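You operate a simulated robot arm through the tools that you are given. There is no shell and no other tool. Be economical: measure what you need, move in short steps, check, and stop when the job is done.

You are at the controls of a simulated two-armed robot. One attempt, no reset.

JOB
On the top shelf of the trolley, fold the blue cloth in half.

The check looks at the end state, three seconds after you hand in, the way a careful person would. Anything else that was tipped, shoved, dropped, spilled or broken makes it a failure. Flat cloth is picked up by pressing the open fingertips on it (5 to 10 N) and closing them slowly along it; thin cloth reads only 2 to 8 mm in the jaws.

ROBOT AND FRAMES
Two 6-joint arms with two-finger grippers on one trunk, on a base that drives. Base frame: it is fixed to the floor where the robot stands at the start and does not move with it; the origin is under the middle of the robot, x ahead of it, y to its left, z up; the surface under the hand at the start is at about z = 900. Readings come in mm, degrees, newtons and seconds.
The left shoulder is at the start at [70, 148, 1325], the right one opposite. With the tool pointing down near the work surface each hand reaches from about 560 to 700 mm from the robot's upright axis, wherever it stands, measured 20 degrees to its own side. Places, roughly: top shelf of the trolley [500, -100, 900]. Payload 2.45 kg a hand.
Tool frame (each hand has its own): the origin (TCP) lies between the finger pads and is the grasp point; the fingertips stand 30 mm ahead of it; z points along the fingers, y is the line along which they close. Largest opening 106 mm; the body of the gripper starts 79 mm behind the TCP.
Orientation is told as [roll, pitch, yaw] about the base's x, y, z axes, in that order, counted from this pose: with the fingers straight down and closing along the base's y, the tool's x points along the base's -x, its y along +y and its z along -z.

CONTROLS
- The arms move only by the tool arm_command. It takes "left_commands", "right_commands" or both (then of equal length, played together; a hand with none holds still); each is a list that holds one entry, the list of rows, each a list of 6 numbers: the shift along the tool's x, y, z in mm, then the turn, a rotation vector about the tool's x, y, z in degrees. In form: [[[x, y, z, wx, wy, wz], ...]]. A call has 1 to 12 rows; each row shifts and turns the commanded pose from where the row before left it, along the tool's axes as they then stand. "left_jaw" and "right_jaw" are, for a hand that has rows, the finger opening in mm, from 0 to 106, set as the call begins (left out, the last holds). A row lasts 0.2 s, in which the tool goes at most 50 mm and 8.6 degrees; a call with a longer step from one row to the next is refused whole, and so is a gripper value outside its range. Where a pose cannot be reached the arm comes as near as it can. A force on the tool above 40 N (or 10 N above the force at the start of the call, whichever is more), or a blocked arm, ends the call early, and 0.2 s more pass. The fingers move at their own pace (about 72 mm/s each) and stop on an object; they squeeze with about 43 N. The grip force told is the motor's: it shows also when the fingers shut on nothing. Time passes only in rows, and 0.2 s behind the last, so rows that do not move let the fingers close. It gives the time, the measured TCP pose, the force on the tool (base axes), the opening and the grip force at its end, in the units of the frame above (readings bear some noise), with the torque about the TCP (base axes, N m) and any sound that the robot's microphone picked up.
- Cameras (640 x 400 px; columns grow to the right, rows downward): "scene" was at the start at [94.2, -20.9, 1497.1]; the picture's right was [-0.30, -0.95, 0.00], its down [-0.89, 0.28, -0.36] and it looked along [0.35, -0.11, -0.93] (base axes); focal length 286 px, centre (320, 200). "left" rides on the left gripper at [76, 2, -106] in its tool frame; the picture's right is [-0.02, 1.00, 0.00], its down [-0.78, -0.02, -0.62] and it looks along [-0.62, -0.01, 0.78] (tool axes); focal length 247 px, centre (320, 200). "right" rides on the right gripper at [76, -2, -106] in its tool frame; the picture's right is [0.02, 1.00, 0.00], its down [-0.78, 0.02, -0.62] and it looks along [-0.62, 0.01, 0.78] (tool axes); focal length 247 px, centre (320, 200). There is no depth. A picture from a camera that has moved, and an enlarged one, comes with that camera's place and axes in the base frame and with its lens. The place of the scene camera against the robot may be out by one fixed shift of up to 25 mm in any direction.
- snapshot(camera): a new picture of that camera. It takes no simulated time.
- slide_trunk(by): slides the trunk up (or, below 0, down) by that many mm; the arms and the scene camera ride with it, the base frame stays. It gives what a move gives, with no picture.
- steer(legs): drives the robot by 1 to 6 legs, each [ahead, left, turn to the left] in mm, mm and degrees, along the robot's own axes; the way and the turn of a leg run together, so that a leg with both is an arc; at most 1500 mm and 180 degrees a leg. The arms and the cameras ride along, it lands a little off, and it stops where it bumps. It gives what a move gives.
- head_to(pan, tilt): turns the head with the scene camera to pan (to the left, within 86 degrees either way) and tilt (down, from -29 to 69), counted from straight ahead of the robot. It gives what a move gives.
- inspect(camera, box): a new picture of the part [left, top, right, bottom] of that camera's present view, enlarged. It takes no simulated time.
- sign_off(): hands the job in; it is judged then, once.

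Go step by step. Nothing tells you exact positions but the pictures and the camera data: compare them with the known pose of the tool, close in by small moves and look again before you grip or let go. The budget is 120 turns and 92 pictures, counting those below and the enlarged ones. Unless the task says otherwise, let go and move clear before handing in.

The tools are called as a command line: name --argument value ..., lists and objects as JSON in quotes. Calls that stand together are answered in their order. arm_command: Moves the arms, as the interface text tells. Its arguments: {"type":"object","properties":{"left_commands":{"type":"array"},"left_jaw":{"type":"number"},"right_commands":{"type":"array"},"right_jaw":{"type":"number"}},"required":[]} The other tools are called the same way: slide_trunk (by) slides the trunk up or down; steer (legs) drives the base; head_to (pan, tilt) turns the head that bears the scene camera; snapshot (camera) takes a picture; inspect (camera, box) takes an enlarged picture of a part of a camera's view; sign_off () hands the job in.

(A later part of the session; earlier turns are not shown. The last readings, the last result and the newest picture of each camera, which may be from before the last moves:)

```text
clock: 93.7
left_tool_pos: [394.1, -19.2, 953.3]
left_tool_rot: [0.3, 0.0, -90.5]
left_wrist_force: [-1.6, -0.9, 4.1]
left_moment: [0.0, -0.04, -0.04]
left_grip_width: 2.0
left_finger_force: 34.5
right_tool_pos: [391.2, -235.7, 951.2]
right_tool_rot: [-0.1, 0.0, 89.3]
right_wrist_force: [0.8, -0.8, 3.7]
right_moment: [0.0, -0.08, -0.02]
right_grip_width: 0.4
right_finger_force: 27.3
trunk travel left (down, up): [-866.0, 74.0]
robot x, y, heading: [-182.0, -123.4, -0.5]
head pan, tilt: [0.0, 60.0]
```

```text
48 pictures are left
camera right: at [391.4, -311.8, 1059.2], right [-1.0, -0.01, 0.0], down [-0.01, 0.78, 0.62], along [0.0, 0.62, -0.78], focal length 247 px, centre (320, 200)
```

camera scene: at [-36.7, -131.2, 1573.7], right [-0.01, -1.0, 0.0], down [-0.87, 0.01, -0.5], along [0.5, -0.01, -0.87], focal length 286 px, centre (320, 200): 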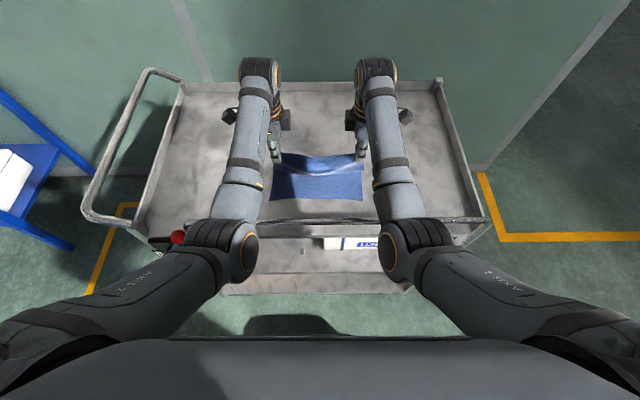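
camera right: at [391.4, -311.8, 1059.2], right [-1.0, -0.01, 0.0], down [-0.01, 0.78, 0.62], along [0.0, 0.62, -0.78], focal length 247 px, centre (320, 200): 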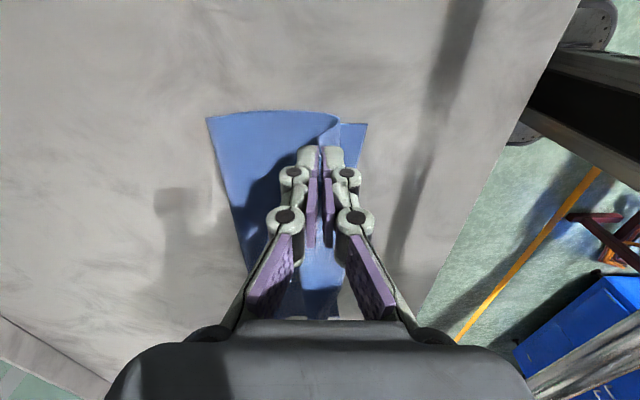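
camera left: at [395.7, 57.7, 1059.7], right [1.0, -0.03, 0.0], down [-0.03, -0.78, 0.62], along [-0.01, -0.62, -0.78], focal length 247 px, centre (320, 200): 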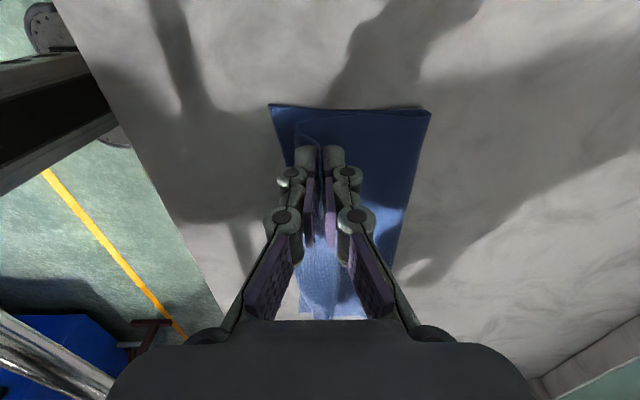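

Near edge at 362, fold currently near 466, with a loop of slack above. I'll lay the gripped edge down almost onto the near edge and look.

arm_command --left_commands '[[[0, -4, 4, 0, 0, 0], [0, -4, 4, 0, 0, 0], [0, -4, 4, 0, 0, 0], [0, -2, 3, 0, 0, 0], [0, 0, 0, 0, 0, 0]]]' --right_commands '[[[0, 3, 4, 0, 0, 0], [0, 3, 4, 0, 0, 0], [0, 3, 4, 0, 0, 0], [0, 2, 2, 0, 0, 0], [0, 0, 0, 0, 0, 0]]]'

snapshot --camera "left"

head_to --pan 0 --tilt 45

inspect --camera "scene" --box '[220, 150, 420, 275]'

```text
clock: 94.9
left_tool_pos: [380.1, -18.2, 940.0]
left_tool_rot: [0.3, 0.0, -90.4]
left_wrist_force: [0.3, -0.8, 0.6]
left_moment: [-0.01, 0.2, 0.02]
left_grip_width: 3.5
left_finger_force: 37.3
right_tool_pos: [381.3, -235.1, 938.2]
right_tool_rot: [-0.1, -0.1, 89.2]
right_wrist_force: [-0.1, 0.8, 0.1]
right_moment: [-0.03, -0.11, 0.03]
right_grip_width: 1.2
right_finger_force: 27.5
trunk travel left (down, up): [-866.0, 74.0]
robot x, y, heading: [-182.6, -123.9, -0.8]
head pan, tilt: [0.0, 60.0]
```

```text
47 pictures are left
camera left: at [381.5, 57.6, 1044.9], right [1.0, -0.03, 0.0], down [-0.03, -0.78, 0.62], along [-0.02, -0.62, -0.78], focal length 247 px, centre (320, 200)
```

left: 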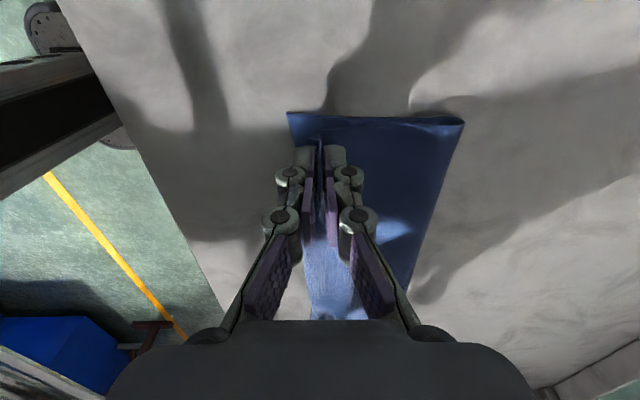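

```text
clock: 95.7
left_tool_pos: [380.5, -18.8, 939.5]
left_tool_rot: [0.3, -0.1, -90.5]
left_wrist_force: [0.0, 0.2, 0.1]
left_moment: [-0.01, 0.05, 0.01]
left_grip_width: 4.5
left_finger_force: 32.9
right_tool_pos: [381.4, -235.0, 939.5]
right_tool_rot: [-0.2, -0.1, 89.3]
right_wrist_force: [-0.3, 0.2, -1.2]
right_moment: [-0.03, 0.05, 0.01]
right_grip_width: 4.6
right_finger_force: 37.3
trunk travel left (down, up): [-866.0, 74.0]
robot x, y, heading: [-179.3, -129.9, -0.7]
head pan, tilt: [0.0, 45.0]
```

```text
3.20 times, centred on (320, 212) of scene
camera zoom: at [-59.7, -131.1, 1593.9], right [-0.01, -1.0, 0.0], down [-0.71, 0.01, -0.71], along [0.71, -0.01, -0.71], focal length 916 px, centre (320, 160)
```

zoom: 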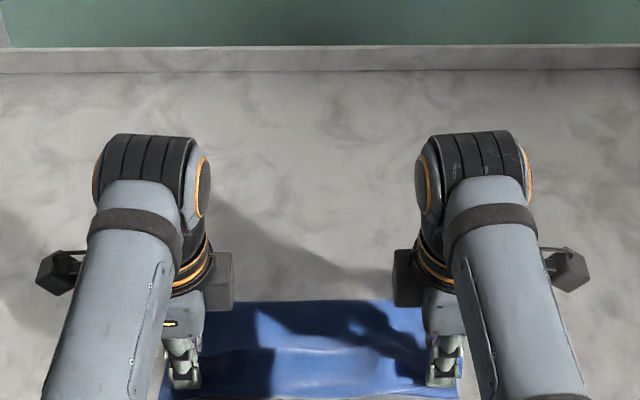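

I want a closer look at the layer profile from the side.

inspect --camera "left" --box '[270, 90, 480, 221]'

inspect --camera "right" --box '[170, 90, 380, 221]'

```text
3.05 times, centred on (375, 156) of left
camera zoom: at [381.6, 57.6, 1044.9], right [1.0, -0.03, 0.0], down [-0.03, -0.78, 0.62], along [-0.01, -0.62, -0.78], focal length 753 px, centre (152, 336)
```

zoom: 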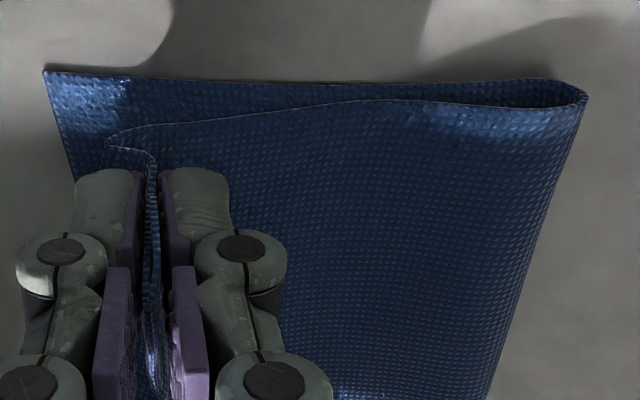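

```text
3.05 times, centred on (275, 156) of right
camera zoom: at [381.1, -311.0, 1045.5], right [-1.0, -0.01, 0.0], down [-0.01, 0.78, 0.62], along [0.0, 0.62, -0.78], focal length 753 px, centre (457, 336)
```

zoom: 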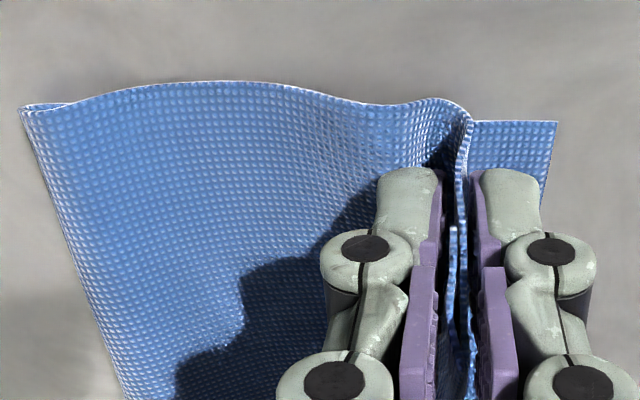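

The fold is clean: the bottom layer's edge is at x≈361, the top edge at about 371 on the left and 381 on the right, and the fold crease is near 465. I'll pull the top edge back to line up, then lower onto the cloth.

arm_command --left_commands '[[[0, -3, 0, 0, 0, 0], [0, -3, 0, 0, 0, 0], [0, -2, 3, 0, 0, 0], [0, 0, 3, 0, 0, 0], [0, 0, 0, 0, 0, 0]]]' --right_commands '[[[0, 5, 0, 0, 0, 0], [0, 5, 0, 0, 0, 0], [0, 4, 3, 0, 0, 0], [0, 0, 3, 0, 0, 0], [0, 0, 0, 0, 0, 0]]]'

inspect --camera "left" --box '[270, 90, 480, 221]'

inspect --camera "right" --box '[170, 90, 380, 221]'

```text
clock: 96.9
left_tool_pos: [372.3, -17.7, 932.0]
left_tool_rot: [0.4, 0.0, -90.5]
left_wrist_force: [-0.1, -0.3, 0.7]
left_moment: [-0.01, 0.02, 0.01]
left_grip_width: 4.5
left_finger_force: 38.6
right_tool_pos: [366.2, -236.1, 932.9]
right_tool_rot: [-0.2, 0.0, 89.3]
right_wrist_force: [0.5, -0.5, 0.8]
right_moment: [0.02, 0.01, 0.0]
right_grip_width: 3.4
right_finger_force: 38.2
trunk travel left (down, up): [-866.0, 74.0]
robot x, y, heading: [-184.6, -128.3, -0.6]
head pan, tilt: [0.0, 45.0]
```

```text
3.05 times, centred on (375, 156) of left
camera zoom: at [373.7, 57.6, 1038.7], right [1.0, -0.03, 0.0], down [-0.03, -0.78, 0.62], along [-0.01, -0.62, -0.78], focal length 753 px, centre (152, 336)
```

zoom: 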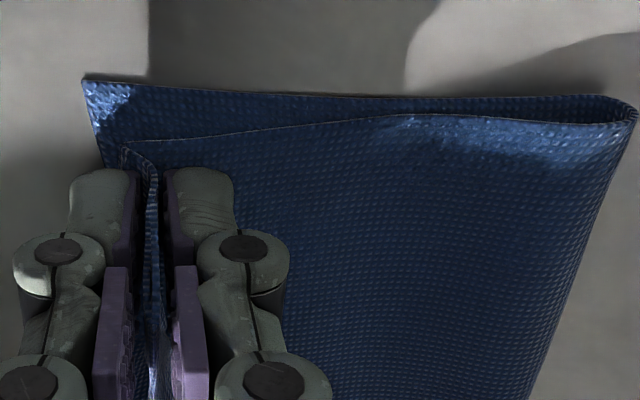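

```text
3.05 times, centred on (275, 156) of right
camera zoom: at [367.1, -311.9, 1039.7], right [-1.0, -0.01, 0.0], down [-0.01, 0.78, 0.62], along [0.0, 0.62, -0.78], focal length 753 px, centre (457, 336)
```

zoom: 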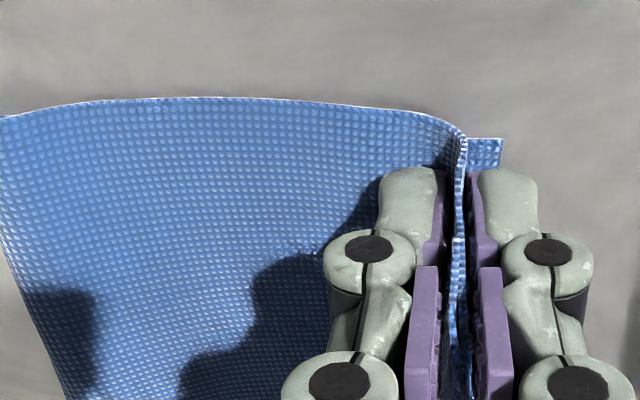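

The top layer is nearly taut and the grips went about 35 mm too far back, which pulled the crease to 465 instead of about 502. I'll lift again, go back over x≈500, and come down on a tighter arc.

arm_command --left_commands '[[[0, 4, -12, 0, 0, 0], [0, 5, -12, 0, 0, 0], [0, 6, -12, 0, 0, 0], [0, 8, -12, 0, 0, 0], [0, 10, -10, 0, 0, 0]]]' --right_commands '[[[0, -4, -12, 0, 0, 0], [0, -5, -12, 0, 0, 0], [0, -6, -12, 0, 0, 0], [0, -8, -12, 0, 0, 0], [0, -10, -10, 0, 0, 0]]]'

steer --legs '[[35, 0, 0]]'

arm_command --left_commands '[[[0, 10, -8, 0, 0, 0], [0, 10, -8, 0, 0, 0], [0, 10, -8, 0, 0, 0], [0, 10, -4, 0, 0, 0], [0, 10, 0, 0, 0, 0], [0, 10, 0, 0, 0, 0], [0, 8, 0, 0, 0, 0]]]' --right_commands '[[[0, -10, -8, 0, 0, 0], [0, -10, -8, 0, 0, 0], [0, -10, -8, 0, 0, 0], [0, -10, -4, 0, 0, 0], [0, -10, 0, 0, 0, 0], [0, -10, 0, 0, 0, 0], [0, -8, 0, 0, 0, 0]]]'

snapshot --camera "left"

snapshot --camera "right"

```text
clock: 98.1
left_tool_pos: [405.7, -19.1, 991.2]
left_tool_rot: [0.2, 0.0, -90.4]
left_wrist_force: [1.7, 0.3, -0.9]
left_moment: [0.01, 0.13, 0.02]
left_grip_width: 4.5
left_finger_force: 32.5
right_tool_pos: [401.4, -236.2, 990.1]
right_tool_rot: [-0.2, -0.1, 89.3]
right_wrist_force: [-0.3, 0.4, 0.2]
right_moment: [0.03, -0.02, 0.01]
right_grip_width: 3.5
right_finger_force: 38.3
trunk travel left (down, up): [-866.0, 74.0]
robot x, y, heading: [-181.7, -125.1, -0.7]
head pan, tilt: [0.0, 45.0]
```

```text
clock: 98.9
left_tool_pos: [433.6, -16.9, 994.3]
left_tool_rot: [0.6, -0.1, -90.5]
left_wrist_force: [1.6, 0.1, 3.2]
left_moment: [-0.04, 0.28, 0.02]
left_grip_width: 2.0
left_finger_force: 34.5
right_tool_pos: [429.0, -237.9, 993.7]
right_tool_rot: [-0.5, -0.1, 89.3]
right_wrist_force: [-1.5, -0.6, 0.6]
right_moment: [0.03, 0.02, -0.01]
right_grip_width: 1.2
right_finger_force: 26.3
trunk travel left (down, up): [-866.0, 74.0]
robot x, y, heading: [-149.2, -126.4, -1.1]
head pan, tilt: [0.0, 45.0]
```

```text
clock: 100.5
left_tool_pos: [508.1, -18.7, 1018.0]
left_tool_rot: [0.3, 0.0, -90.6]
left_wrist_force: [2.4, -0.9, 2.0]
left_moment: [0.01, 0.37, 0.04]
left_grip_width: 2.0
left_finger_force: 34.8
right_tool_pos: [504.0, -237.4, 1018.6]
right_tool_rot: [0.0, -0.1, 89.3]
right_wrist_force: [-0.2, 0.7, 0.5]
right_moment: [0.0, -0.03, 0.0]
right_grip_width: 4.4
right_finger_force: 31.5
trunk travel left (down, up): [-866.0, 74.0]
robot x, y, heading: [-145.4, -128.5, -0.8]
head pan, tilt: [0.0, 45.0]
```

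```text
41 pictures are left
camera left: at [509.4, 56.4, 1124.8], right [1.0, -0.03, 0.0], down [-0.03, -0.78, 0.62], along [-0.02, -0.62, -0.78], focal length 247 px, centre (320, 200)
```

left: 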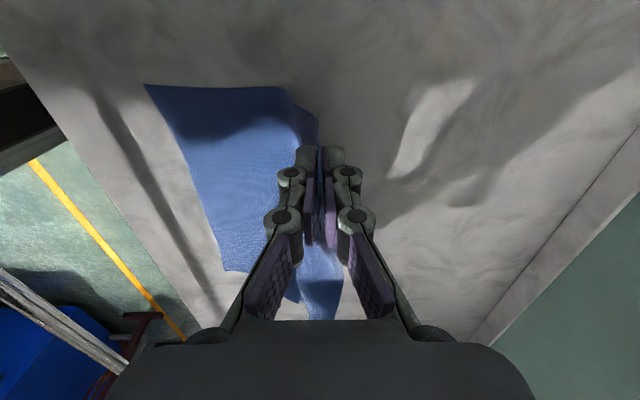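

```text
40 pictures are left
camera right: at [503.7, -313.1, 1125.5], right [-1.0, -0.01, 0.0], down [-0.01, 0.78, 0.62], along [0.0, 0.62, -0.78], focal length 247 px, centre (320, 200)
```

right: 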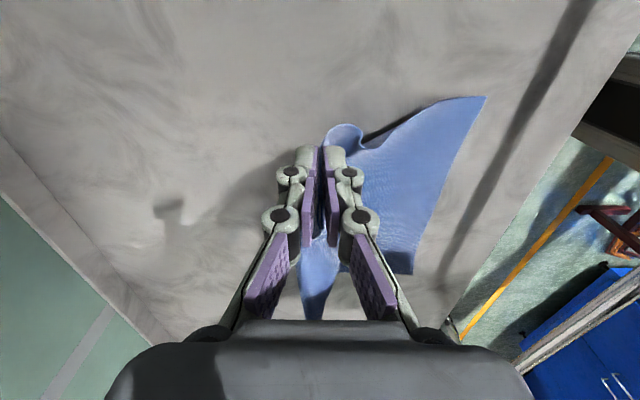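

The left side is draped with the bottom layer flat from 359 to about 480. The right side has more free cloth, since its grip is nearer the edge, so I'll raise the right hand to take up the slack.

arm_command --right_commands '[[[0, -1, -8, 0, 0, 0], [0, -1, -8, 0, 0, 0], [0, 0, -8, 0, 0, 0], [0, 0, 0, 0, 0, 0]]]' --left_commands '[[[0, 0, -3, 0, 0, 0], [0, 0, -2, 0, 0, 0], [0, 0, 0, 0, 0, 0], [0, 0, 0, 0, 0, 0]]]'

snapshot --camera "left"

snapshot --camera "right"

```text
clock: 101.5
left_tool_pos: [507.6, -19.4, 1024.9]
left_tool_rot: [0.1, -0.1, -90.5]
left_wrist_force: [1.0, -0.5, 2.8]
left_moment: [0.05, 0.32, 0.0]
left_grip_width: 2.2
left_finger_force: 34.8
right_tool_pos: [504.8, -237.6, 1042.6]
right_tool_rot: [-0.1, -0.1, 89.3]
right_wrist_force: [-0.5, 0.4, -0.5]
right_moment: [0.0, 0.04, 0.0]
right_grip_width: 4.1
right_finger_force: 31.1
trunk travel left (down, up): [-866.0, 74.0]
robot x, y, heading: [-147.8, -127.1, -0.8]
head pan, tilt: [0.0, 45.0]
```

```text
39 pictures are left
camera left: at [508.7, 56.5, 1130.4], right [1.0, -0.03, 0.0], down [-0.03, -0.78, 0.62], along [-0.02, -0.62, -0.78], focal length 247 px, centre (320, 200)
```

left: 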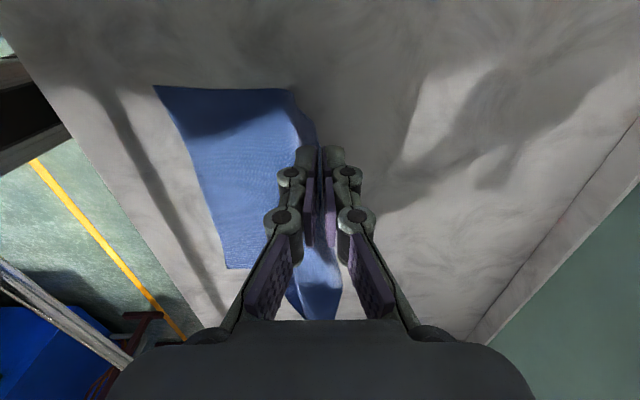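

```text
38 pictures are left
camera right: at [504.5, -313.0, 1149.8], right [-1.0, -0.01, 0.0], down [-0.01, 0.78, 0.62], along [0.0, 0.62, -0.78], focal length 247 px, centre (320, 200)
```

right: 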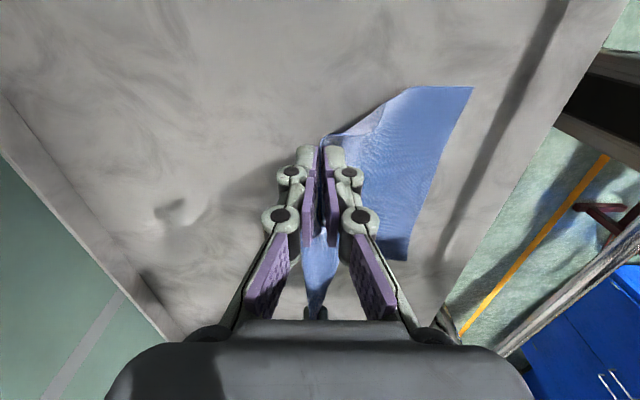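

Let me check the shape from the head camera.

head_to --pan 0 --tilt 50

inspect --camera "scene" --box '[220, 140, 420, 265]'

inspect --camera "right" --box '[270, 70, 510, 220]'

```text
clock: 102.2
left_tool_pos: [506.6, -20.0, 1025.5]
left_tool_rot: [0.3, 0.1, -90.5]
left_wrist_force: [0.2, 0.2, 1.0]
left_moment: [0.02, 0.0, 0.03]
left_grip_width: 3.3
left_finger_force: 31.4
right_tool_pos: [504.6, -237.0, 1043.0]
right_tool_rot: [-0.1, -0.1, 89.4]
right_wrist_force: [0.0, 0.2, -1.3]
right_moment: [0.02, -0.01, -0.01]
right_grip_width: 4.5
right_finger_force: 33.8
trunk travel left (down, up): [-866.0, 74.0]
robot x, y, heading: [-143.9, -127.1, -0.6]
head pan, tilt: [0.0, 50.0]
```

```text
3.20 times, centred on (320, 202) of scene
camera zoom: at [-29.4, -131.2, 1587.1], right [-0.01, -1.0, 0.0], down [-0.77, 0.01, -0.64], along [0.64, -0.01, -0.77], focal length 916 px, centre (320, 192)
```

zoom: 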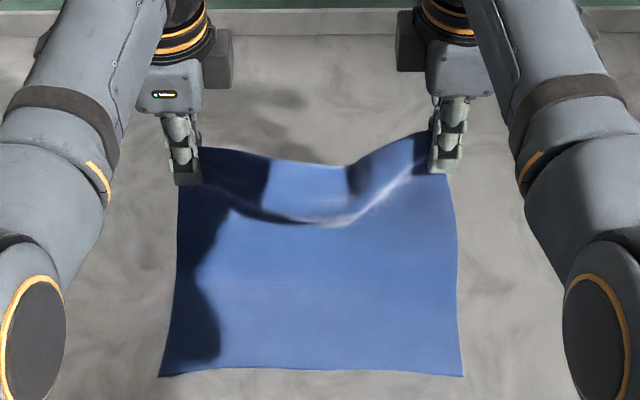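

```text
2.67 times, centred on (390, 145) of right
camera zoom: at [504.4, -313.0, 1149.8], right [-1.0, -0.01, 0.0], down [-0.01, 0.78, 0.62], along [0.0, 0.62, -0.78], focal length 659 px, centre (133, 347)
```

zoom: 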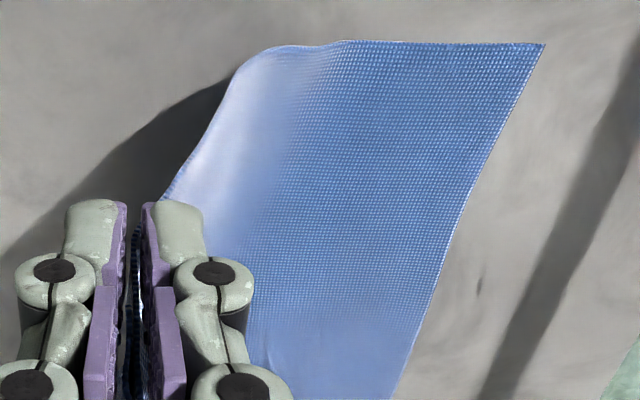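

Both sides hang evenly, with about 222 mm of cloth from the near edge to the grips. The half line is then about 81 mm short of the grips. I'll lay down on an 80 mm arc around x≈500, ending near x≈420.

arm_command --left_commands '[[[0, -1, 7, 0, 0, 0], [0, -1, 7, 0, 0, 0], [0, -20, 2, 0, 0, 0], [0, -20, 7, 0, 0, 0], [0, -17, 12, 0, 0, 0], [0, -13, 14, 0, 0, 0], [0, -8, 14, 0, 0, 0], [0, -5, 15, 0, 0, 0], [0, -2, 10, 0, 0, 0], [0, 0, 0, 0, 0, 0]]]' --right_commands '[[[0, 0, 16, 0, 0, 0], [0, 0, 16, 0, 0, 0], [0, 20, 2, 0, 0, 0], [0, 20, 7, 0, 0, 0], [0, 17, 12, 0, 0, 0], [0, 13, 14, 0, 0, 0], [0, 8, 14, 0, 0, 0], [0, 5, 15, 0, 0, 0], [0, 2, 10, 0, 0, 0], [0, 0, 0, 0, 0, 0]]]'

inspect --camera "left" --box '[200, 60, 480, 235]'

inspect --camera "right" --box '[160, 60, 440, 235]'

```text
clock: 104.4
left_tool_pos: [420.5, -18.3, 934.6]
left_tool_rot: [0.2, 0.0, -90.5]
left_wrist_force: [0.0, -0.4, -0.1]
left_moment: [0.0, 0.03, 0.0]
left_grip_width: 4.8
left_finger_force: 34.4
right_tool_pos: [419.1, -236.9, 937.2]
right_tool_rot: [-0.1, -0.2, 89.2]
right_wrist_force: [0.7, 0.1, -1.4]
right_moment: [0.01, 0.0, -0.01]
right_grip_width: 3.9
right_finger_force: 30.9
trunk travel left (down, up): [-866.0, 74.0]
robot x, y, heading: [-144.7, -123.6, -0.9]
head pan, tilt: [0.0, 50.0]
```

```text
2.29 times, centred on (340, 148) of left
camera zoom: at [422.0, 57.5, 1041.5], right [1.0, -0.03, 0.0], down [-0.03, -0.78, 0.62], along [-0.02, -0.62, -0.78], focal length 564 px, centre (274, 320)
```

zoom: 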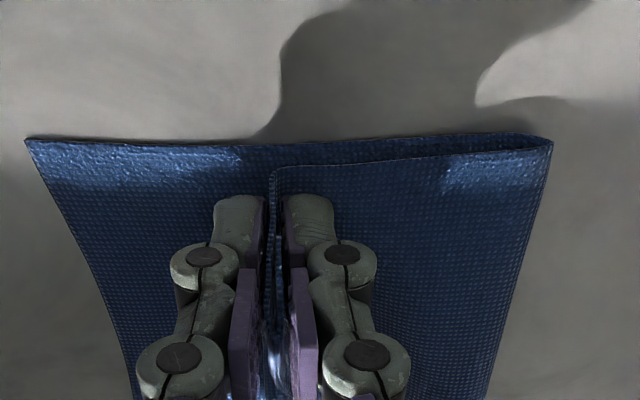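

```text
2.29 times, centred on (300, 148) of right
camera zoom: at [419.3, -312.2, 1043.6], right [-1.0, -0.01, 0.0], down [-0.01, 0.78, 0.62], along [0.0, 0.62, -0.78], focal length 564 px, centre (366, 320)
```

zoom: 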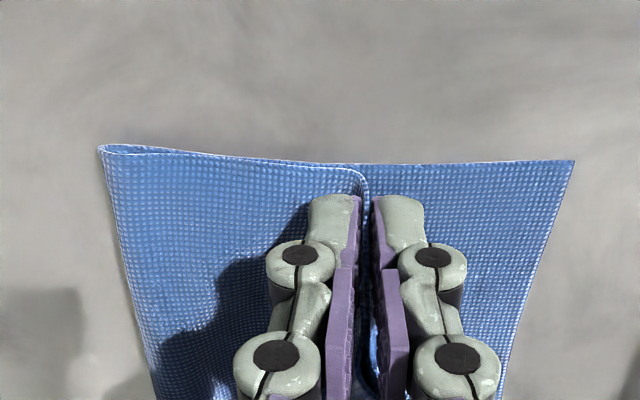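

Very clean: crease at about 490, near edge at about 360, grips at 420 with the gathered cloth still to unfold toward the near edge. I'll open the fingers slowly and watch how it relaxes.

arm_command --left_commands '[[[0, 0, 1, 0, 0, 0], [0, 0, 0, 0, 0, 0]]]' --right_commands '[[[0, 0, 3, 0, 0, 0], [0, 0, 0, 0, 0, 0]]]' --left_jaw 18 --right_jaw 18

arm_command --left_commands '[[[0, 0, 0, 0, 0, 0], [0, 0, -10, 0, 0, 0], [0, 0, -15, 0, 0, 0], [0, 0, -15, 0, 0, 0]]]' --right_commands '[[[0, 0, 0, 0, 0, 0], [0, 0, -10, 0, 0, 0], [0, 0, -15, 0, 0, 0], [0, 0, -15, 0, 0, 0]]]' --left_jaw 40 --right_jaw 40

inspect --camera "left" --box '[200, 60, 480, 235]'

inspect --camera "right" --box '[160, 60, 440, 235]'

```text
clock: 105.0
left_tool_pos: [419.9, -17.5, 934.0]
left_tool_rot: [0.1, 0.0, -90.5]
left_wrist_force: [0.5, 0.1, 0.4]
left_moment: [0.01, 0.0, 0.0]
left_grip_width: 18.2
left_finger_force: 0.0
right_tool_pos: [419.1, -236.9, 932.9]
right_tool_rot: [-0.1, -0.1, 89.3]
right_wrist_force: [-0.3, 0.0, 0.7]
right_moment: [-0.01, 0.03, -0.01]
right_grip_width: 18.2
right_finger_force: 0.2
trunk travel left (down, up): [-866.0, 74.0]
robot x, y, heading: [-147.5, -124.9, -0.4]
head pan, tilt: [0.0, 50.0]
```

```text
clock: 106.0
left_tool_pos: [420.6, -18.8, 975.5]
left_tool_rot: [0.2, 0.0, -90.5]
left_wrist_force: [0.2, -0.1, -0.1]
left_moment: [0.02, 0.0, -0.01]
left_grip_width: 39.8
left_finger_force: 0.1
right_tool_pos: [420.5, -237.2, 973.8]
right_tool_rot: [-0.1, -0.2, 89.3]
right_wrist_force: [0.4, 0.0, 0.4]
right_moment: [0.03, -0.03, -0.02]
right_grip_width: 40.2
right_finger_force: 0.1
trunk travel left (down, up): [-866.0, 74.0]
robot x, y, heading: [-147.3, -124.1, -0.8]
head pan, tilt: [0.0, 50.0]
```

```text
2.29 times, centred on (340, 148) of left
camera zoom: at [422.0, 57.2, 1081.2], right [1.0, -0.03, 0.0], down [-0.03, -0.78, 0.62], along [-0.02, -0.62, -0.78], focal length 564 px, centre (274, 320)
```

zoom: 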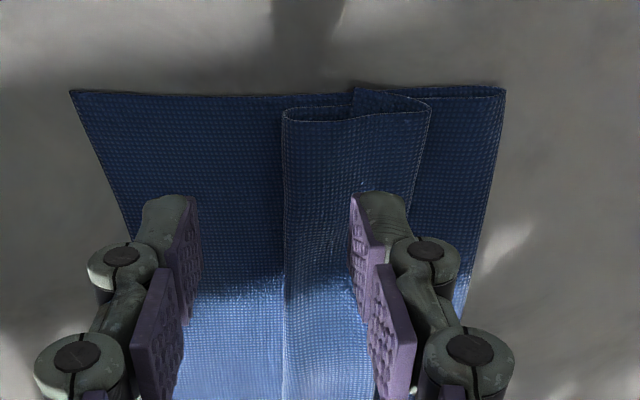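

```text
2.29 times, centred on (300, 148) of right
camera zoom: at [419.5, -312.0, 1081.1], right [-1.0, -0.01, 0.0], down [-0.01, 0.78, 0.62], along [0.0, 0.62, -0.78], focal length 564 px, centre (366, 320)
```

zoom: 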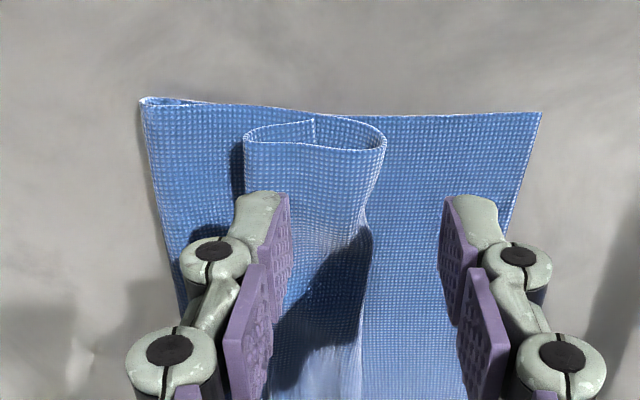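

The gathers fell toward +x, so the last ~50 mm of the top layer is rolled back on itself. I'll unroll it: with fingers closed and placed behind the roll just above the lower layers, I'll sweep it toward the near edge.

arm_command --left_commands '[[[0, 18, -5, 0, 0, 0], [0, 18, 0, 0, 0, 0], [0, 17, 0, 0, 0, 0], [0, 0, 10, 0, 0, 0], [0, 0, 15, 0, 0, 0], [0, 0, 12, 0, 0, 0], [0, 0, 0, 0, 0, 0]]]' --right_commands '[[[0, -18, -5, 0, 0, 0], [0, -18, 0, 0, 0, 0], [0, -17, 0, 0, 0, 0], [0, 0, 10, 0, 0, 0], [0, 0, 15, 0, 0, 0], [0, 0, 10, 0, 0, 0], [0, 0, 0, 0, 0, 0]]]' --left_jaw 0 --right_jaw 0

inspect --camera "left" --box '[140, 60, 420, 235]'

inspect --camera "right" --box '[220, 60, 500, 235]'

```text
clock: 107.6
left_tool_pos: [474.3, -20.3, 943.9]
left_tool_rot: [0.2, 0.0, -90.5]
left_wrist_force: [-0.4, -1.1, -0.6]
left_moment: [0.0, -0.01, 0.03]
left_grip_width: 0.0
left_finger_force: 27.9
right_tool_pos: [470.8, -237.4, 943.3]
right_tool_rot: [-0.1, 0.0, 89.3]
right_wrist_force: [0.7, 0.7, 0.2]
right_moment: [0.0, -0.01, 0.05]
right_grip_width: 0.2
right_finger_force: 28.6
trunk travel left (down, up): [-866.0, 74.0]
robot x, y, heading: [-151.9, -125.8, -0.9]
head pan, tilt: [0.0, 50.0]
```

```text
2.29 times, centred on (280, 148) of left
camera zoom: at [475.2, 56.9, 1049.6], right [1.0, -0.03, 0.0], down [-0.03, -0.78, 0.62], along [-0.02, -0.62, -0.78], focal length 564 px, centre (411, 320)
```

zoom: 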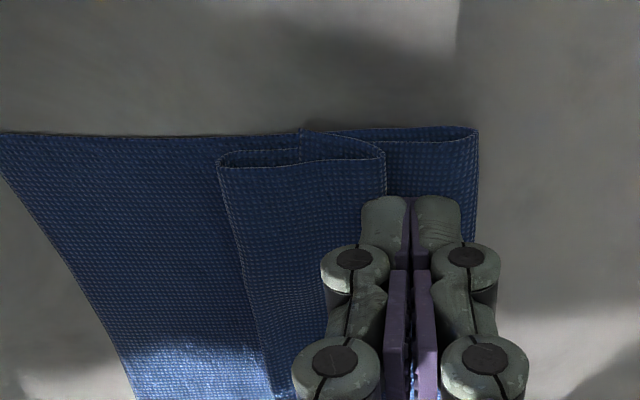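

```text
2.29 times, centred on (360, 148) of right
camera zoom: at [472.4, -312.5, 1050.6], right [-1.0, -0.01, 0.0], down [-0.01, 0.78, 0.62], along [0.0, 0.62, -0.78], focal length 564 px, centre (229, 320)
```

zoom: 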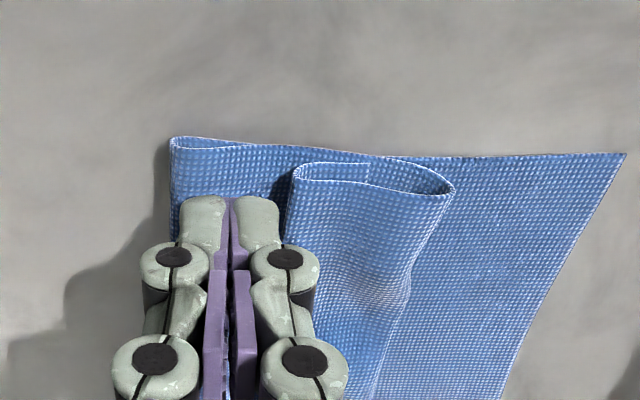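

The fingers are behind the rolls. I'll lower slightly and sweep toward −x.

arm_command --left_commands '[[[0, 0, 5, 0, 0, 0], [0, 0, 3.5, 0, 0, 0], [0, -8, 0, 0, 0, 0], [0, -8, 0, 0, 0, 0], [0, -8, 0, 0, 0, 0], [0, -8, 0, 0, 0, 0], [0, -8, 0, 0, 0, 0], [0, -8, 0, 0, 0, 0], [0, -8, 0, 0, 0, 0], [0, -8, 0, 0, 0, 0]]]' --right_commands '[[[0, 0, 5, 0, 0, 0], [0, 0, 3, 0, 0, 0], [0, 8, 0, 0, 0, 0], [0, 8, 0, 0, 0, 0], [0, 8, 0, 0, 0, 0], [0, 8, 0, 0, 0, 0], [0, 8, 0, 0, 0, 0], [0, 8, 0, 0, 0, 0], [0, 8, 0, 0, 0, 0], [0, 8, 0, 0, 0, 0]]]'

inspect --camera "left" --box '[200, 60, 480, 235]'

inspect --camera "right" --box '[160, 60, 440, 235]'

```text
clock: 109.8
left_tool_pos: [409.7, -18.1, 934.4]
left_tool_rot: [0.3, -0.1, -90.5]
left_wrist_force: [0.3, 0.2, 0.2]
left_moment: [-0.05, -0.02, 0.01]
left_grip_width: 0.1
left_finger_force: 28.9
right_tool_pos: [407.1, -236.1, 936.4]
right_tool_rot: [-0.2, -0.1, 89.4]
right_wrist_force: [-0.8, 0.1, -0.5]
right_moment: [0.02, -0.05, 0.0]
right_grip_width: 0.0
right_finger_force: 28.1
trunk travel left (down, up): [-866.0, 74.0]
robot x, y, heading: [-147.7, -126.5, -0.8]
head pan, tilt: [0.0, 50.0]
```

```text
2.29 times, centred on (340, 148) of left
camera zoom: at [410.3, 57.3, 1041.0], right [1.0, -0.03, 0.0], down [-0.03, -0.78, 0.62], along [-0.02, -0.62, -0.78], focal length 564 px, centre (274, 320)
```

zoom: 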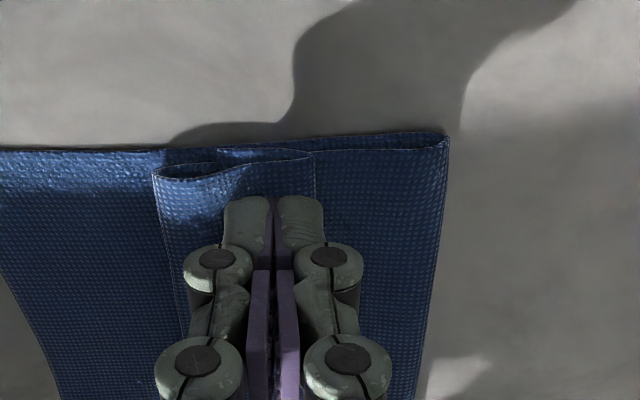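

```text
2.29 times, centred on (300, 148) of right
camera zoom: at [408.0, -312.0, 1043.1], right [-1.0, -0.01, 0.0], down [-0.01, 0.78, 0.62], along [0.0, 0.62, -0.78], focal length 564 px, centre (366, 320)
```

zoom: 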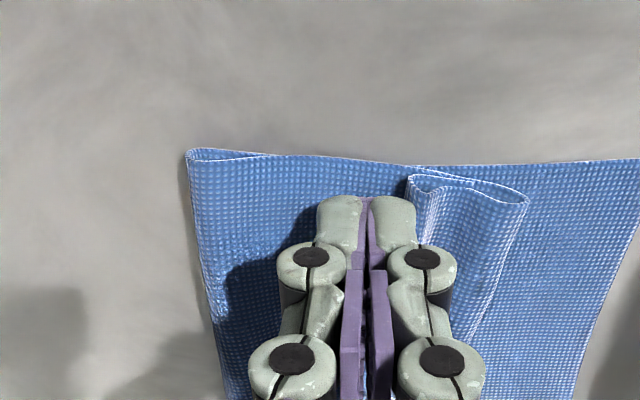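

The roll slid along as a whole and peeled the crease back to about 455. I'll use the gripper differently: press lightly with the rear finger holding the layers while opening the jaw and moving the hand, so only the front finger pushes the roll open. First I'll press down.

arm_command --left_commands '[[[0, 0, 2, 0, 0, 0], [0, 0, 0, 0, 0, 0]]]' --right_commands '[[[0, 0, 3, 0, 0, 0], [0, 0, 0.5, 0, 0, 0]]]'

arm_command --left_commands '[[[0, 0, 1, 0, 0, 0], [0, 0, 0, 0, 0, 0]]]' --right_commands '[[[0, 0, 1, 0, 0, 0], [0, 0, 0, 0, 0, 0]]]'

```text
clock: 110.4
left_tool_pos: [409.9, -18.2, 934.2]
left_tool_rot: [0.3, 0.1, -90.5]
left_wrist_force: [-0.4, -0.2, 0.5]
left_moment: [-0.04, -0.01, -0.02]
left_grip_width: 0.0
left_finger_force: 28.4
right_tool_pos: [408.1, -236.4, 932.7]
right_tool_rot: [-0.1, -0.1, 89.3]
right_wrist_force: [-0.2, 0.3, -0.3]
right_moment: [-0.03, 0.02, -0.01]
right_grip_width: 0.1
right_finger_force: 28.6
trunk travel left (down, up): [-866.0, 74.0]
robot x, y, heading: [-151.0, -126.9, -0.7]
head pan, tilt: [0.0, 50.0]
```

```text
clock: 111.0
left_tool_pos: [411.7, -18.4, 932.2]
left_tool_rot: [0.3, 0.1, -90.5]
left_wrist_force: [0.2, 0.3, 2.8]
left_moment: [0.02, -0.01, 0.0]
left_grip_width: 0.2
left_finger_force: 28.2
right_tool_pos: [408.3, -235.3, 931.0]
right_tool_rot: [-0.1, -0.1, 89.3]
right_wrist_force: [0.5, -0.1, -0.1]
right_moment: [0.01, 0.02, -0.01]
right_grip_width: 0.3
right_finger_force: 28.7
trunk travel left (down, up): [-866.0, 74.0]
robot x, y, heading: [-149.2, -126.0, -0.7]
head pan, tilt: [0.0, 50.0]
```

arm_command --left_commands '[[[0, 0, 0.5, 0, 0, 0], [0, 0, 0, 0, 0, 0]]]' --right_commands '[[[0, 0, 1.5, 0, 0, 0], [0, 0, 0, 0, 0, 0]]]'

arm_command --left_commands '[[[0, -7, 0, 0, 0, 0]]]' --right_commands '[[[0, 7, 0, 0, 0, 0]]]' --left_jaw 14 --right_jaw 14

arm_command --left_commands '[[[0, -7, 0, 0, 0, 0]]]' --right_commands '[[[0, 7, 0, 0, 0, 0]]]' --left_jaw 28 --right_jaw 28

arm_command --left_commands '[[[0, -7, 0, 0, 0, 0]]]' --right_commands '[[[0, 7, 0, 0, 0, 0]]]' --left_jaw 42 --right_jaw 42

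inspect --camera "left" --box '[200, 60, 480, 235]'

inspect --camera "right" --box '[160, 60, 440, 235]'

```text
clock: 111.6
left_tool_pos: [410.3, -17.5, 932.1]
left_tool_rot: [0.3, -0.1, -90.6]
left_wrist_force: [0.0, 0.0, 4.8]
left_moment: [0.01, 0.02, 0.0]
left_grip_width: 0.0
left_finger_force: 28.8
right_tool_pos: [408.3, -236.9, 929.4]
right_tool_rot: [-0.2, -0.1, 89.2]
right_wrist_force: [0.0, 0.3, 2.2]
right_moment: [0.0, -0.01, 0.02]
right_grip_width: 0.1
right_finger_force: 28.4
trunk travel left (down, up): [-866.0, 74.0]
robot x, y, heading: [-149.4, -126.7, -0.7]
head pan, tilt: [0.0, 50.0]
```

```text
clock: 112.0
left_tool_pos: [400.6, -18.6, 933.5]
left_tool_rot: [0.4, -0.1, -90.5]
left_wrist_force: [-0.1, 0.5, 5.2]
left_moment: [0.04, -0.07, 0.0]
left_grip_width: 12.5
left_finger_force: 0.0
right_tool_pos: [400.7, -235.4, 931.9]
right_tool_rot: [-0.4, -0.1, 89.3]
right_wrist_force: [1.8, 0.6, 6.4]
right_moment: [-0.07, -0.11, 0.01]
right_grip_width: 14.1
right_finger_force: 0.0
trunk travel left (down, up): [-866.0, 74.0]
robot x, y, heading: [-145.3, -126.5, -0.6]
head pan, tilt: [0.0, 50.0]
```

```text
clock: 112.4
left_tool_pos: [397.0, -15.9, 931.5]
left_tool_rot: [0.2, 0.2, -90.5]
left_wrist_force: [0.6, 0.0, 4.1]
left_moment: [0.01, -0.04, -0.02]
left_grip_width: 28.7
left_finger_force: 2.2
right_tool_pos: [399.4, -242.4, 932.9]
right_tool_rot: [-0.8, 0.4, 89.1]
right_wrist_force: [-0.2, 0.3, -0.7]
right_moment: [0.04, -0.03, -0.02]
right_grip_width: 27.8
right_finger_force: 0.2
trunk travel left (down, up): [-866.0, 74.0]
robot x, y, heading: [-143.4, -126.1, -0.4]
head pan, tilt: [0.0, 50.0]
```

```text
clock: 112.8
left_tool_pos: [395.7, -11.1, 935.8]
left_tool_rot: [0.9, 0.7, -90.3]
left_wrist_force: [-0.8, 0.8, -0.1]
left_moment: [0.02, -0.01, 0.01]
left_grip_width: 42.0
left_finger_force: 0.0
right_tool_pos: [399.5, -249.0, 939.9]
right_tool_rot: [-1.6, 1.0, 88.8]
right_wrist_force: [0.7, 0.0, 0.4]
right_moment: [0.0, -0.02, 0.02]
right_grip_width: 41.9
right_finger_force: 0.1
trunk travel left (down, up): [-866.0, 74.0]
robot x, y, heading: [-149.5, -124.0, -0.7]
head pan, tilt: [0.0, 50.0]
```

```text
2.29 times, centred on (340, 148) of left
camera zoom: at [395.2, 63.1, 1042.3], right [1.0, -0.03, 0.02], down [-0.03, -0.79, 0.61], along [0.0, -0.61, -0.79], focal length 564 px, centre (274, 320)
```

zoom: 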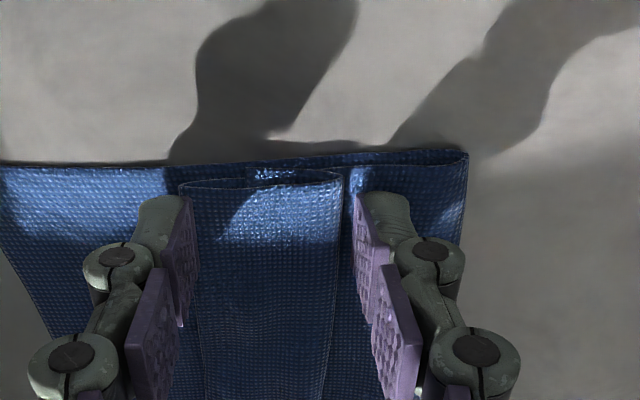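

```text
2.29 times, centred on (300, 148) of right
camera zoom: at [397.1, -322.0, 1048.6], right [-1.0, 0.0, -0.03], down [-0.02, 0.79, 0.61], along [0.02, 0.61, -0.79], focal length 564 px, centre (366, 320)
```

zoom: 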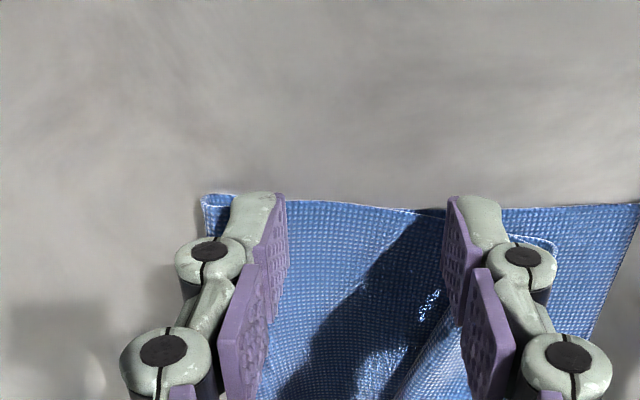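

The arms reached their near limit and drifted. I'll raise the trunk, back the base 60 mm to regain room, and put the closed fingers behind the rolls again.

slide_trunk --by 35

steer --legs '[[-60, 0, 0]]'

arm_command --left_commands '[[[-2, 22, 0, 0.7, 0.7, 0], [-2, 22, 0, 0, 0, 0], [-2, 22, 0, 0, 0, 0], [-2, 22, 0, 0, 0, 0]]]' --right_commands '[[[-3, -18, 0, 0, 0, 0], [-3, -18, 0, 0, 0, 0], [-3, -18, 0, 0, 0, 0], [-3, -18, 0, 0, 0, 0]]]' --left_jaw 0 --right_jaw 0

snapshot --camera "left"

snapshot --camera "right"

```text
clock: 113.6
left_tool_pos: [393.8, -11.6, 968.4]
left_tool_rot: [0.8, 0.5, -90.1]
left_wrist_force: [-0.2, 0.7, 1.0]
left_moment: [0.01, 0.05, 0.0]
left_grip_width: 42.0
left_finger_force: 0.1
right_tool_pos: [397.5, -250.3, 972.3]
right_tool_rot: [-1.3, 1.1, 88.7]
right_wrist_force: [0.3, 0.1, 0.2]
right_moment: [0.04, 0.04, 0.01]
right_grip_width: 42.2
right_finger_force: 0.1
trunk travel left (down, up): [-901.0, 39.0]
robot x, y, heading: [-148.3, -125.5, -0.8]
head pan, tilt: [0.0, 50.0]
```

```text
clock: 114.6
left_tool_pos: [338.5, -10.0, 963.9]
left_tool_rot: [0.3, 0.6, -90.2]
left_wrist_force: [0.4, 0.0, 0.8]
left_moment: [-0.02, 0.08, 0.04]
left_grip_width: 42.2
left_finger_force: 0.0
right_tool_pos: [341.1, -249.6, 965.8]
right_tool_rot: [-0.7, 1.2, 88.8]
right_wrist_force: [-0.2, 0.5, 0.1]
right_moment: [-0.02, 0.04, -0.01]
right_grip_width: 42.1
right_finger_force: 0.0
trunk travel left (down, up): [-901.0, 39.0]
robot x, y, heading: [-203.5, -122.4, -0.3]
head pan, tilt: [0.0, 50.0]
```

```text
clock: 115.6
left_tool_pos: [423.9, -18.5, 967.4]
left_tool_rot: [-0.2, 1.4, -90.1]
left_wrist_force: [0.2, 0.4, 0.4]
left_moment: [0.03, 0.04, 0.03]
left_grip_width: 0.0
left_finger_force: 28.6
right_tool_pos: [411.2, -240.8, 969.7]
right_tool_rot: [-1.0, 1.1, 88.8]
right_wrist_force: [-0.7, -0.4, -0.3]
right_moment: [0.0, 0.04, -0.03]
right_grip_width: 0.3
right_finger_force: 28.5
trunk travel left (down, up): [-901.0, 39.0]
robot x, y, heading: [-207.1, -123.5, -0.8]
head pan, tilt: [0.0, 50.0]
```

```text
25 pictures are left
camera left: at [425.1, 55.0, 1074.9], right [1.0, -0.02, 0.0], down [-0.02, -0.8, 0.6], along [-0.02, -0.6, -0.8], focal length 247 px, centre (320, 200)
```

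left: 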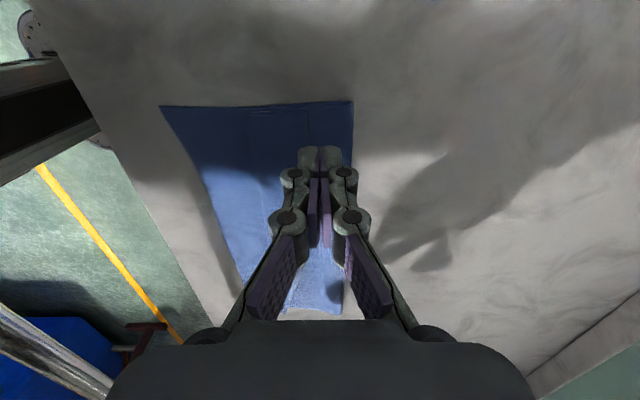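

```text
24 pictures are left
camera right: at [408.7, -313.3, 1078.2], right [-1.0, 0.0, -0.02], down [-0.01, 0.8, 0.61], along [0.01, 0.61, -0.8], focal length 247 px, centre (320, 200)
```

right: 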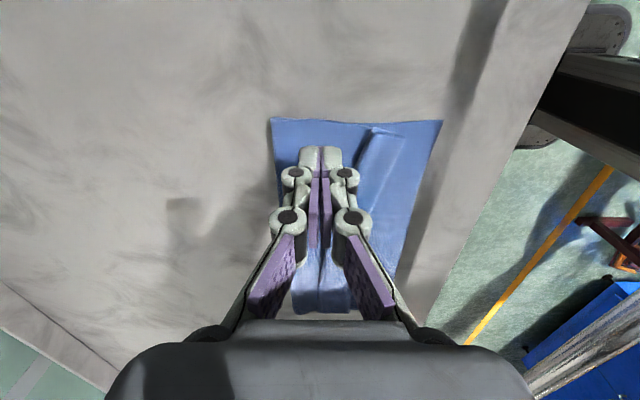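

The cloth slid as a whole: near edge at 312–323, crease at about 445, which is a proper half. The rolls are still on top, at 380–415 on the left and 350–380 on the right. I'll lower behind the rolls and press.

slide_trunk --by -33

arm_command --left_commands '[[[0, 2, 1, 0, 0, 0], [0, 0, 1, 0, 0, 0], [0, 0, 0, 0, 0, 0]]]' --right_commands '[[[0, 0, 2, 0, 0, 0], [0, 0, 2, 0, 0, 0], [0, 0, 0, 0, 0, 0]]]'

```text
clock: 116.3
left_tool_pos: [422.4, -17.7, 935.4]
left_tool_rot: [-0.1, 1.5, -90.2]
left_wrist_force: [0.2, 0.0, -0.2]
left_moment: [0.0, -0.03, -0.03]
left_grip_width: 0.0
left_finger_force: 28.3
right_tool_pos: [409.0, -241.3, 938.0]
right_tool_rot: [-1.0, 1.1, 88.8]
right_wrist_force: [0.4, -1.0, -0.3]
right_moment: [0.0, 0.0, 0.01]
right_grip_width: 0.3
right_finger_force: 28.8
trunk travel left (down, up): [-868.0, 72.0]
robot x, y, heading: [-203.2, -123.0, -0.6]
head pan, tilt: [0.0, 50.0]
```

```text
clock: 117.1
left_tool_pos: [422.7, -18.4, 933.2]
left_tool_rot: [-0.1, 1.4, -90.2]
left_wrist_force: [0.4, 0.8, -0.5]
left_moment: [0.02, -0.04, 0.0]
left_grip_width: 0.0
left_finger_force: 28.1
right_tool_pos: [408.7, -239.8, 934.4]
right_tool_rot: [-1.1, 1.2, 88.7]
right_wrist_force: [-0.1, 0.0, -0.6]
right_moment: [-0.01, -0.01, -0.01]
right_grip_width: 0.0
right_finger_force: 28.3
trunk travel left (down, up): [-868.0, 72.0]
robot x, y, heading: [-207.4, -127.1, -0.7]
head pan, tilt: [0.0, 50.0]
```

arm_command --left_commands '[[[0, 0, 1, 0, 0, 0], [0, 0, 1, 0, 0, 0], [0, 0, 0, 0, 0, 0]]]' --right_commands '[[[0, 0, 1.5, 0, 0, 0], [0, 0, 1.5, 0, 0, 0], [0, 0, 0, 0, 0, 0]]]'

arm_command --left_commands '[[[0, 0, 0.5, 0, 0, 0], [0, 0, 0, 0, 0, 0]]]' --right_commands '[[[0, 0, 0.5, 0, 0, 0], [0, 0, 0, 0, 0, 0]]]'

```text
clock: 117.9
left_tool_pos: [424.4, -17.9, 930.8]
left_tool_rot: [-0.1, 1.4, -90.3]
left_wrist_force: [-0.3, 0.8, -0.2]
left_moment: [-0.03, -0.02, 0.02]
left_grip_width: 0.1
left_finger_force: 28.9
right_tool_pos: [409.8, -240.3, 929.0]
right_tool_rot: [-1.0, 1.2, 88.8]
right_wrist_force: [0.3, -0.6, -0.4]
right_moment: [-0.02, -0.01, 0.0]
right_grip_width: 0.0
right_finger_force: 29.0
trunk travel left (down, up): [-868.0, 72.0]
robot x, y, heading: [-205.8, -126.0, -0.6]
head pan, tilt: [0.0, 50.0]
```

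```text
clock: 118.5
left_tool_pos: [424.5, -18.0, 932.1]
left_tool_rot: [-0.1, 1.3, -90.2]
left_wrist_force: [-0.3, 0.1, 0.0]
left_moment: [0.01, -0.03, -0.02]
left_grip_width: 0.2
left_finger_force: 28.8
right_tool_pos: [409.0, -239.0, 930.6]
right_tool_rot: [-1.1, 1.2, 88.8]
right_wrist_force: [0.4, -0.4, 1.4]
right_moment: [0.01, 0.02, -0.02]
right_grip_width: 0.2
right_finger_force: 29.0
trunk travel left (down, up): [-868.0, 72.0]
robot x, y, heading: [-205.2, -123.3, -0.6]
head pan, tilt: [0.0, 50.0]
```

arm_command --left_commands '[[[0, 0, 1, 0, 0, 0], [0, 0, 1, 0, 0, 0], [0, 0, 0, 0, 0, 0]]]' --right_commands '[[[0, 0, 0.5, 0, 0, 0], [0, 0, 0.5, 0, 0, 0], [0, 0, 0, 0, 0, 0]]]'

arm_command --left_commands '[[[0, 0, 0.5, 0, 0, 0], [0, 0, 0, 0, 0, 0]]]' --right_commands '[[[0, 0, 0.5, 0, 0, 0], [0, 0, 0, 0, 0, 0]]]'

```text
clock: 119.3
left_tool_pos: [423.6, -17.3, 930.0]
left_tool_rot: [0.0, 1.5, -90.2]
left_wrist_force: [1.2, -0.7, 4.9]
left_moment: [-0.02, -0.02, 0.0]
left_grip_width: 0.1
left_finger_force: 28.6
right_tool_pos: [409.4, -239.3, 929.9]
right_tool_rot: [-1.0, 1.1, 88.9]
right_wrist_force: [0.4, -0.2, 2.9]
right_moment: [0.01, -0.01, 0.02]
right_grip_width: 0.1
right_finger_force: 28.7
trunk travel left (down, up): [-868.0, 72.0]
robot x, y, heading: [-207.9, -124.1, -0.5]
head pan, tilt: [0.0, 50.0]
```

```text
clock: 119.9
left_tool_pos: [424.5, -18.4, 929.3]
left_tool_rot: [0.1, 1.4, -90.3]
left_wrist_force: [1.8, 0.2, 8.5]
left_moment: [-0.01, 0.0, 0.01]
left_grip_width: 0.3
left_finger_force: 28.7
right_tool_pos: [408.6, -240.0, 930.2]
right_tool_rot: [-1.2, 1.0, 88.8]
right_wrist_force: [1.7, -0.2, 6.2]
right_moment: [-0.05, 0.01, -0.01]
right_grip_width: 0.0
right_finger_force: 28.5
trunk travel left (down, up): [-868.0, 72.0]
robot x, y, heading: [-206.8, -123.3, -1.0]
head pan, tilt: [0.0, 50.0]
```

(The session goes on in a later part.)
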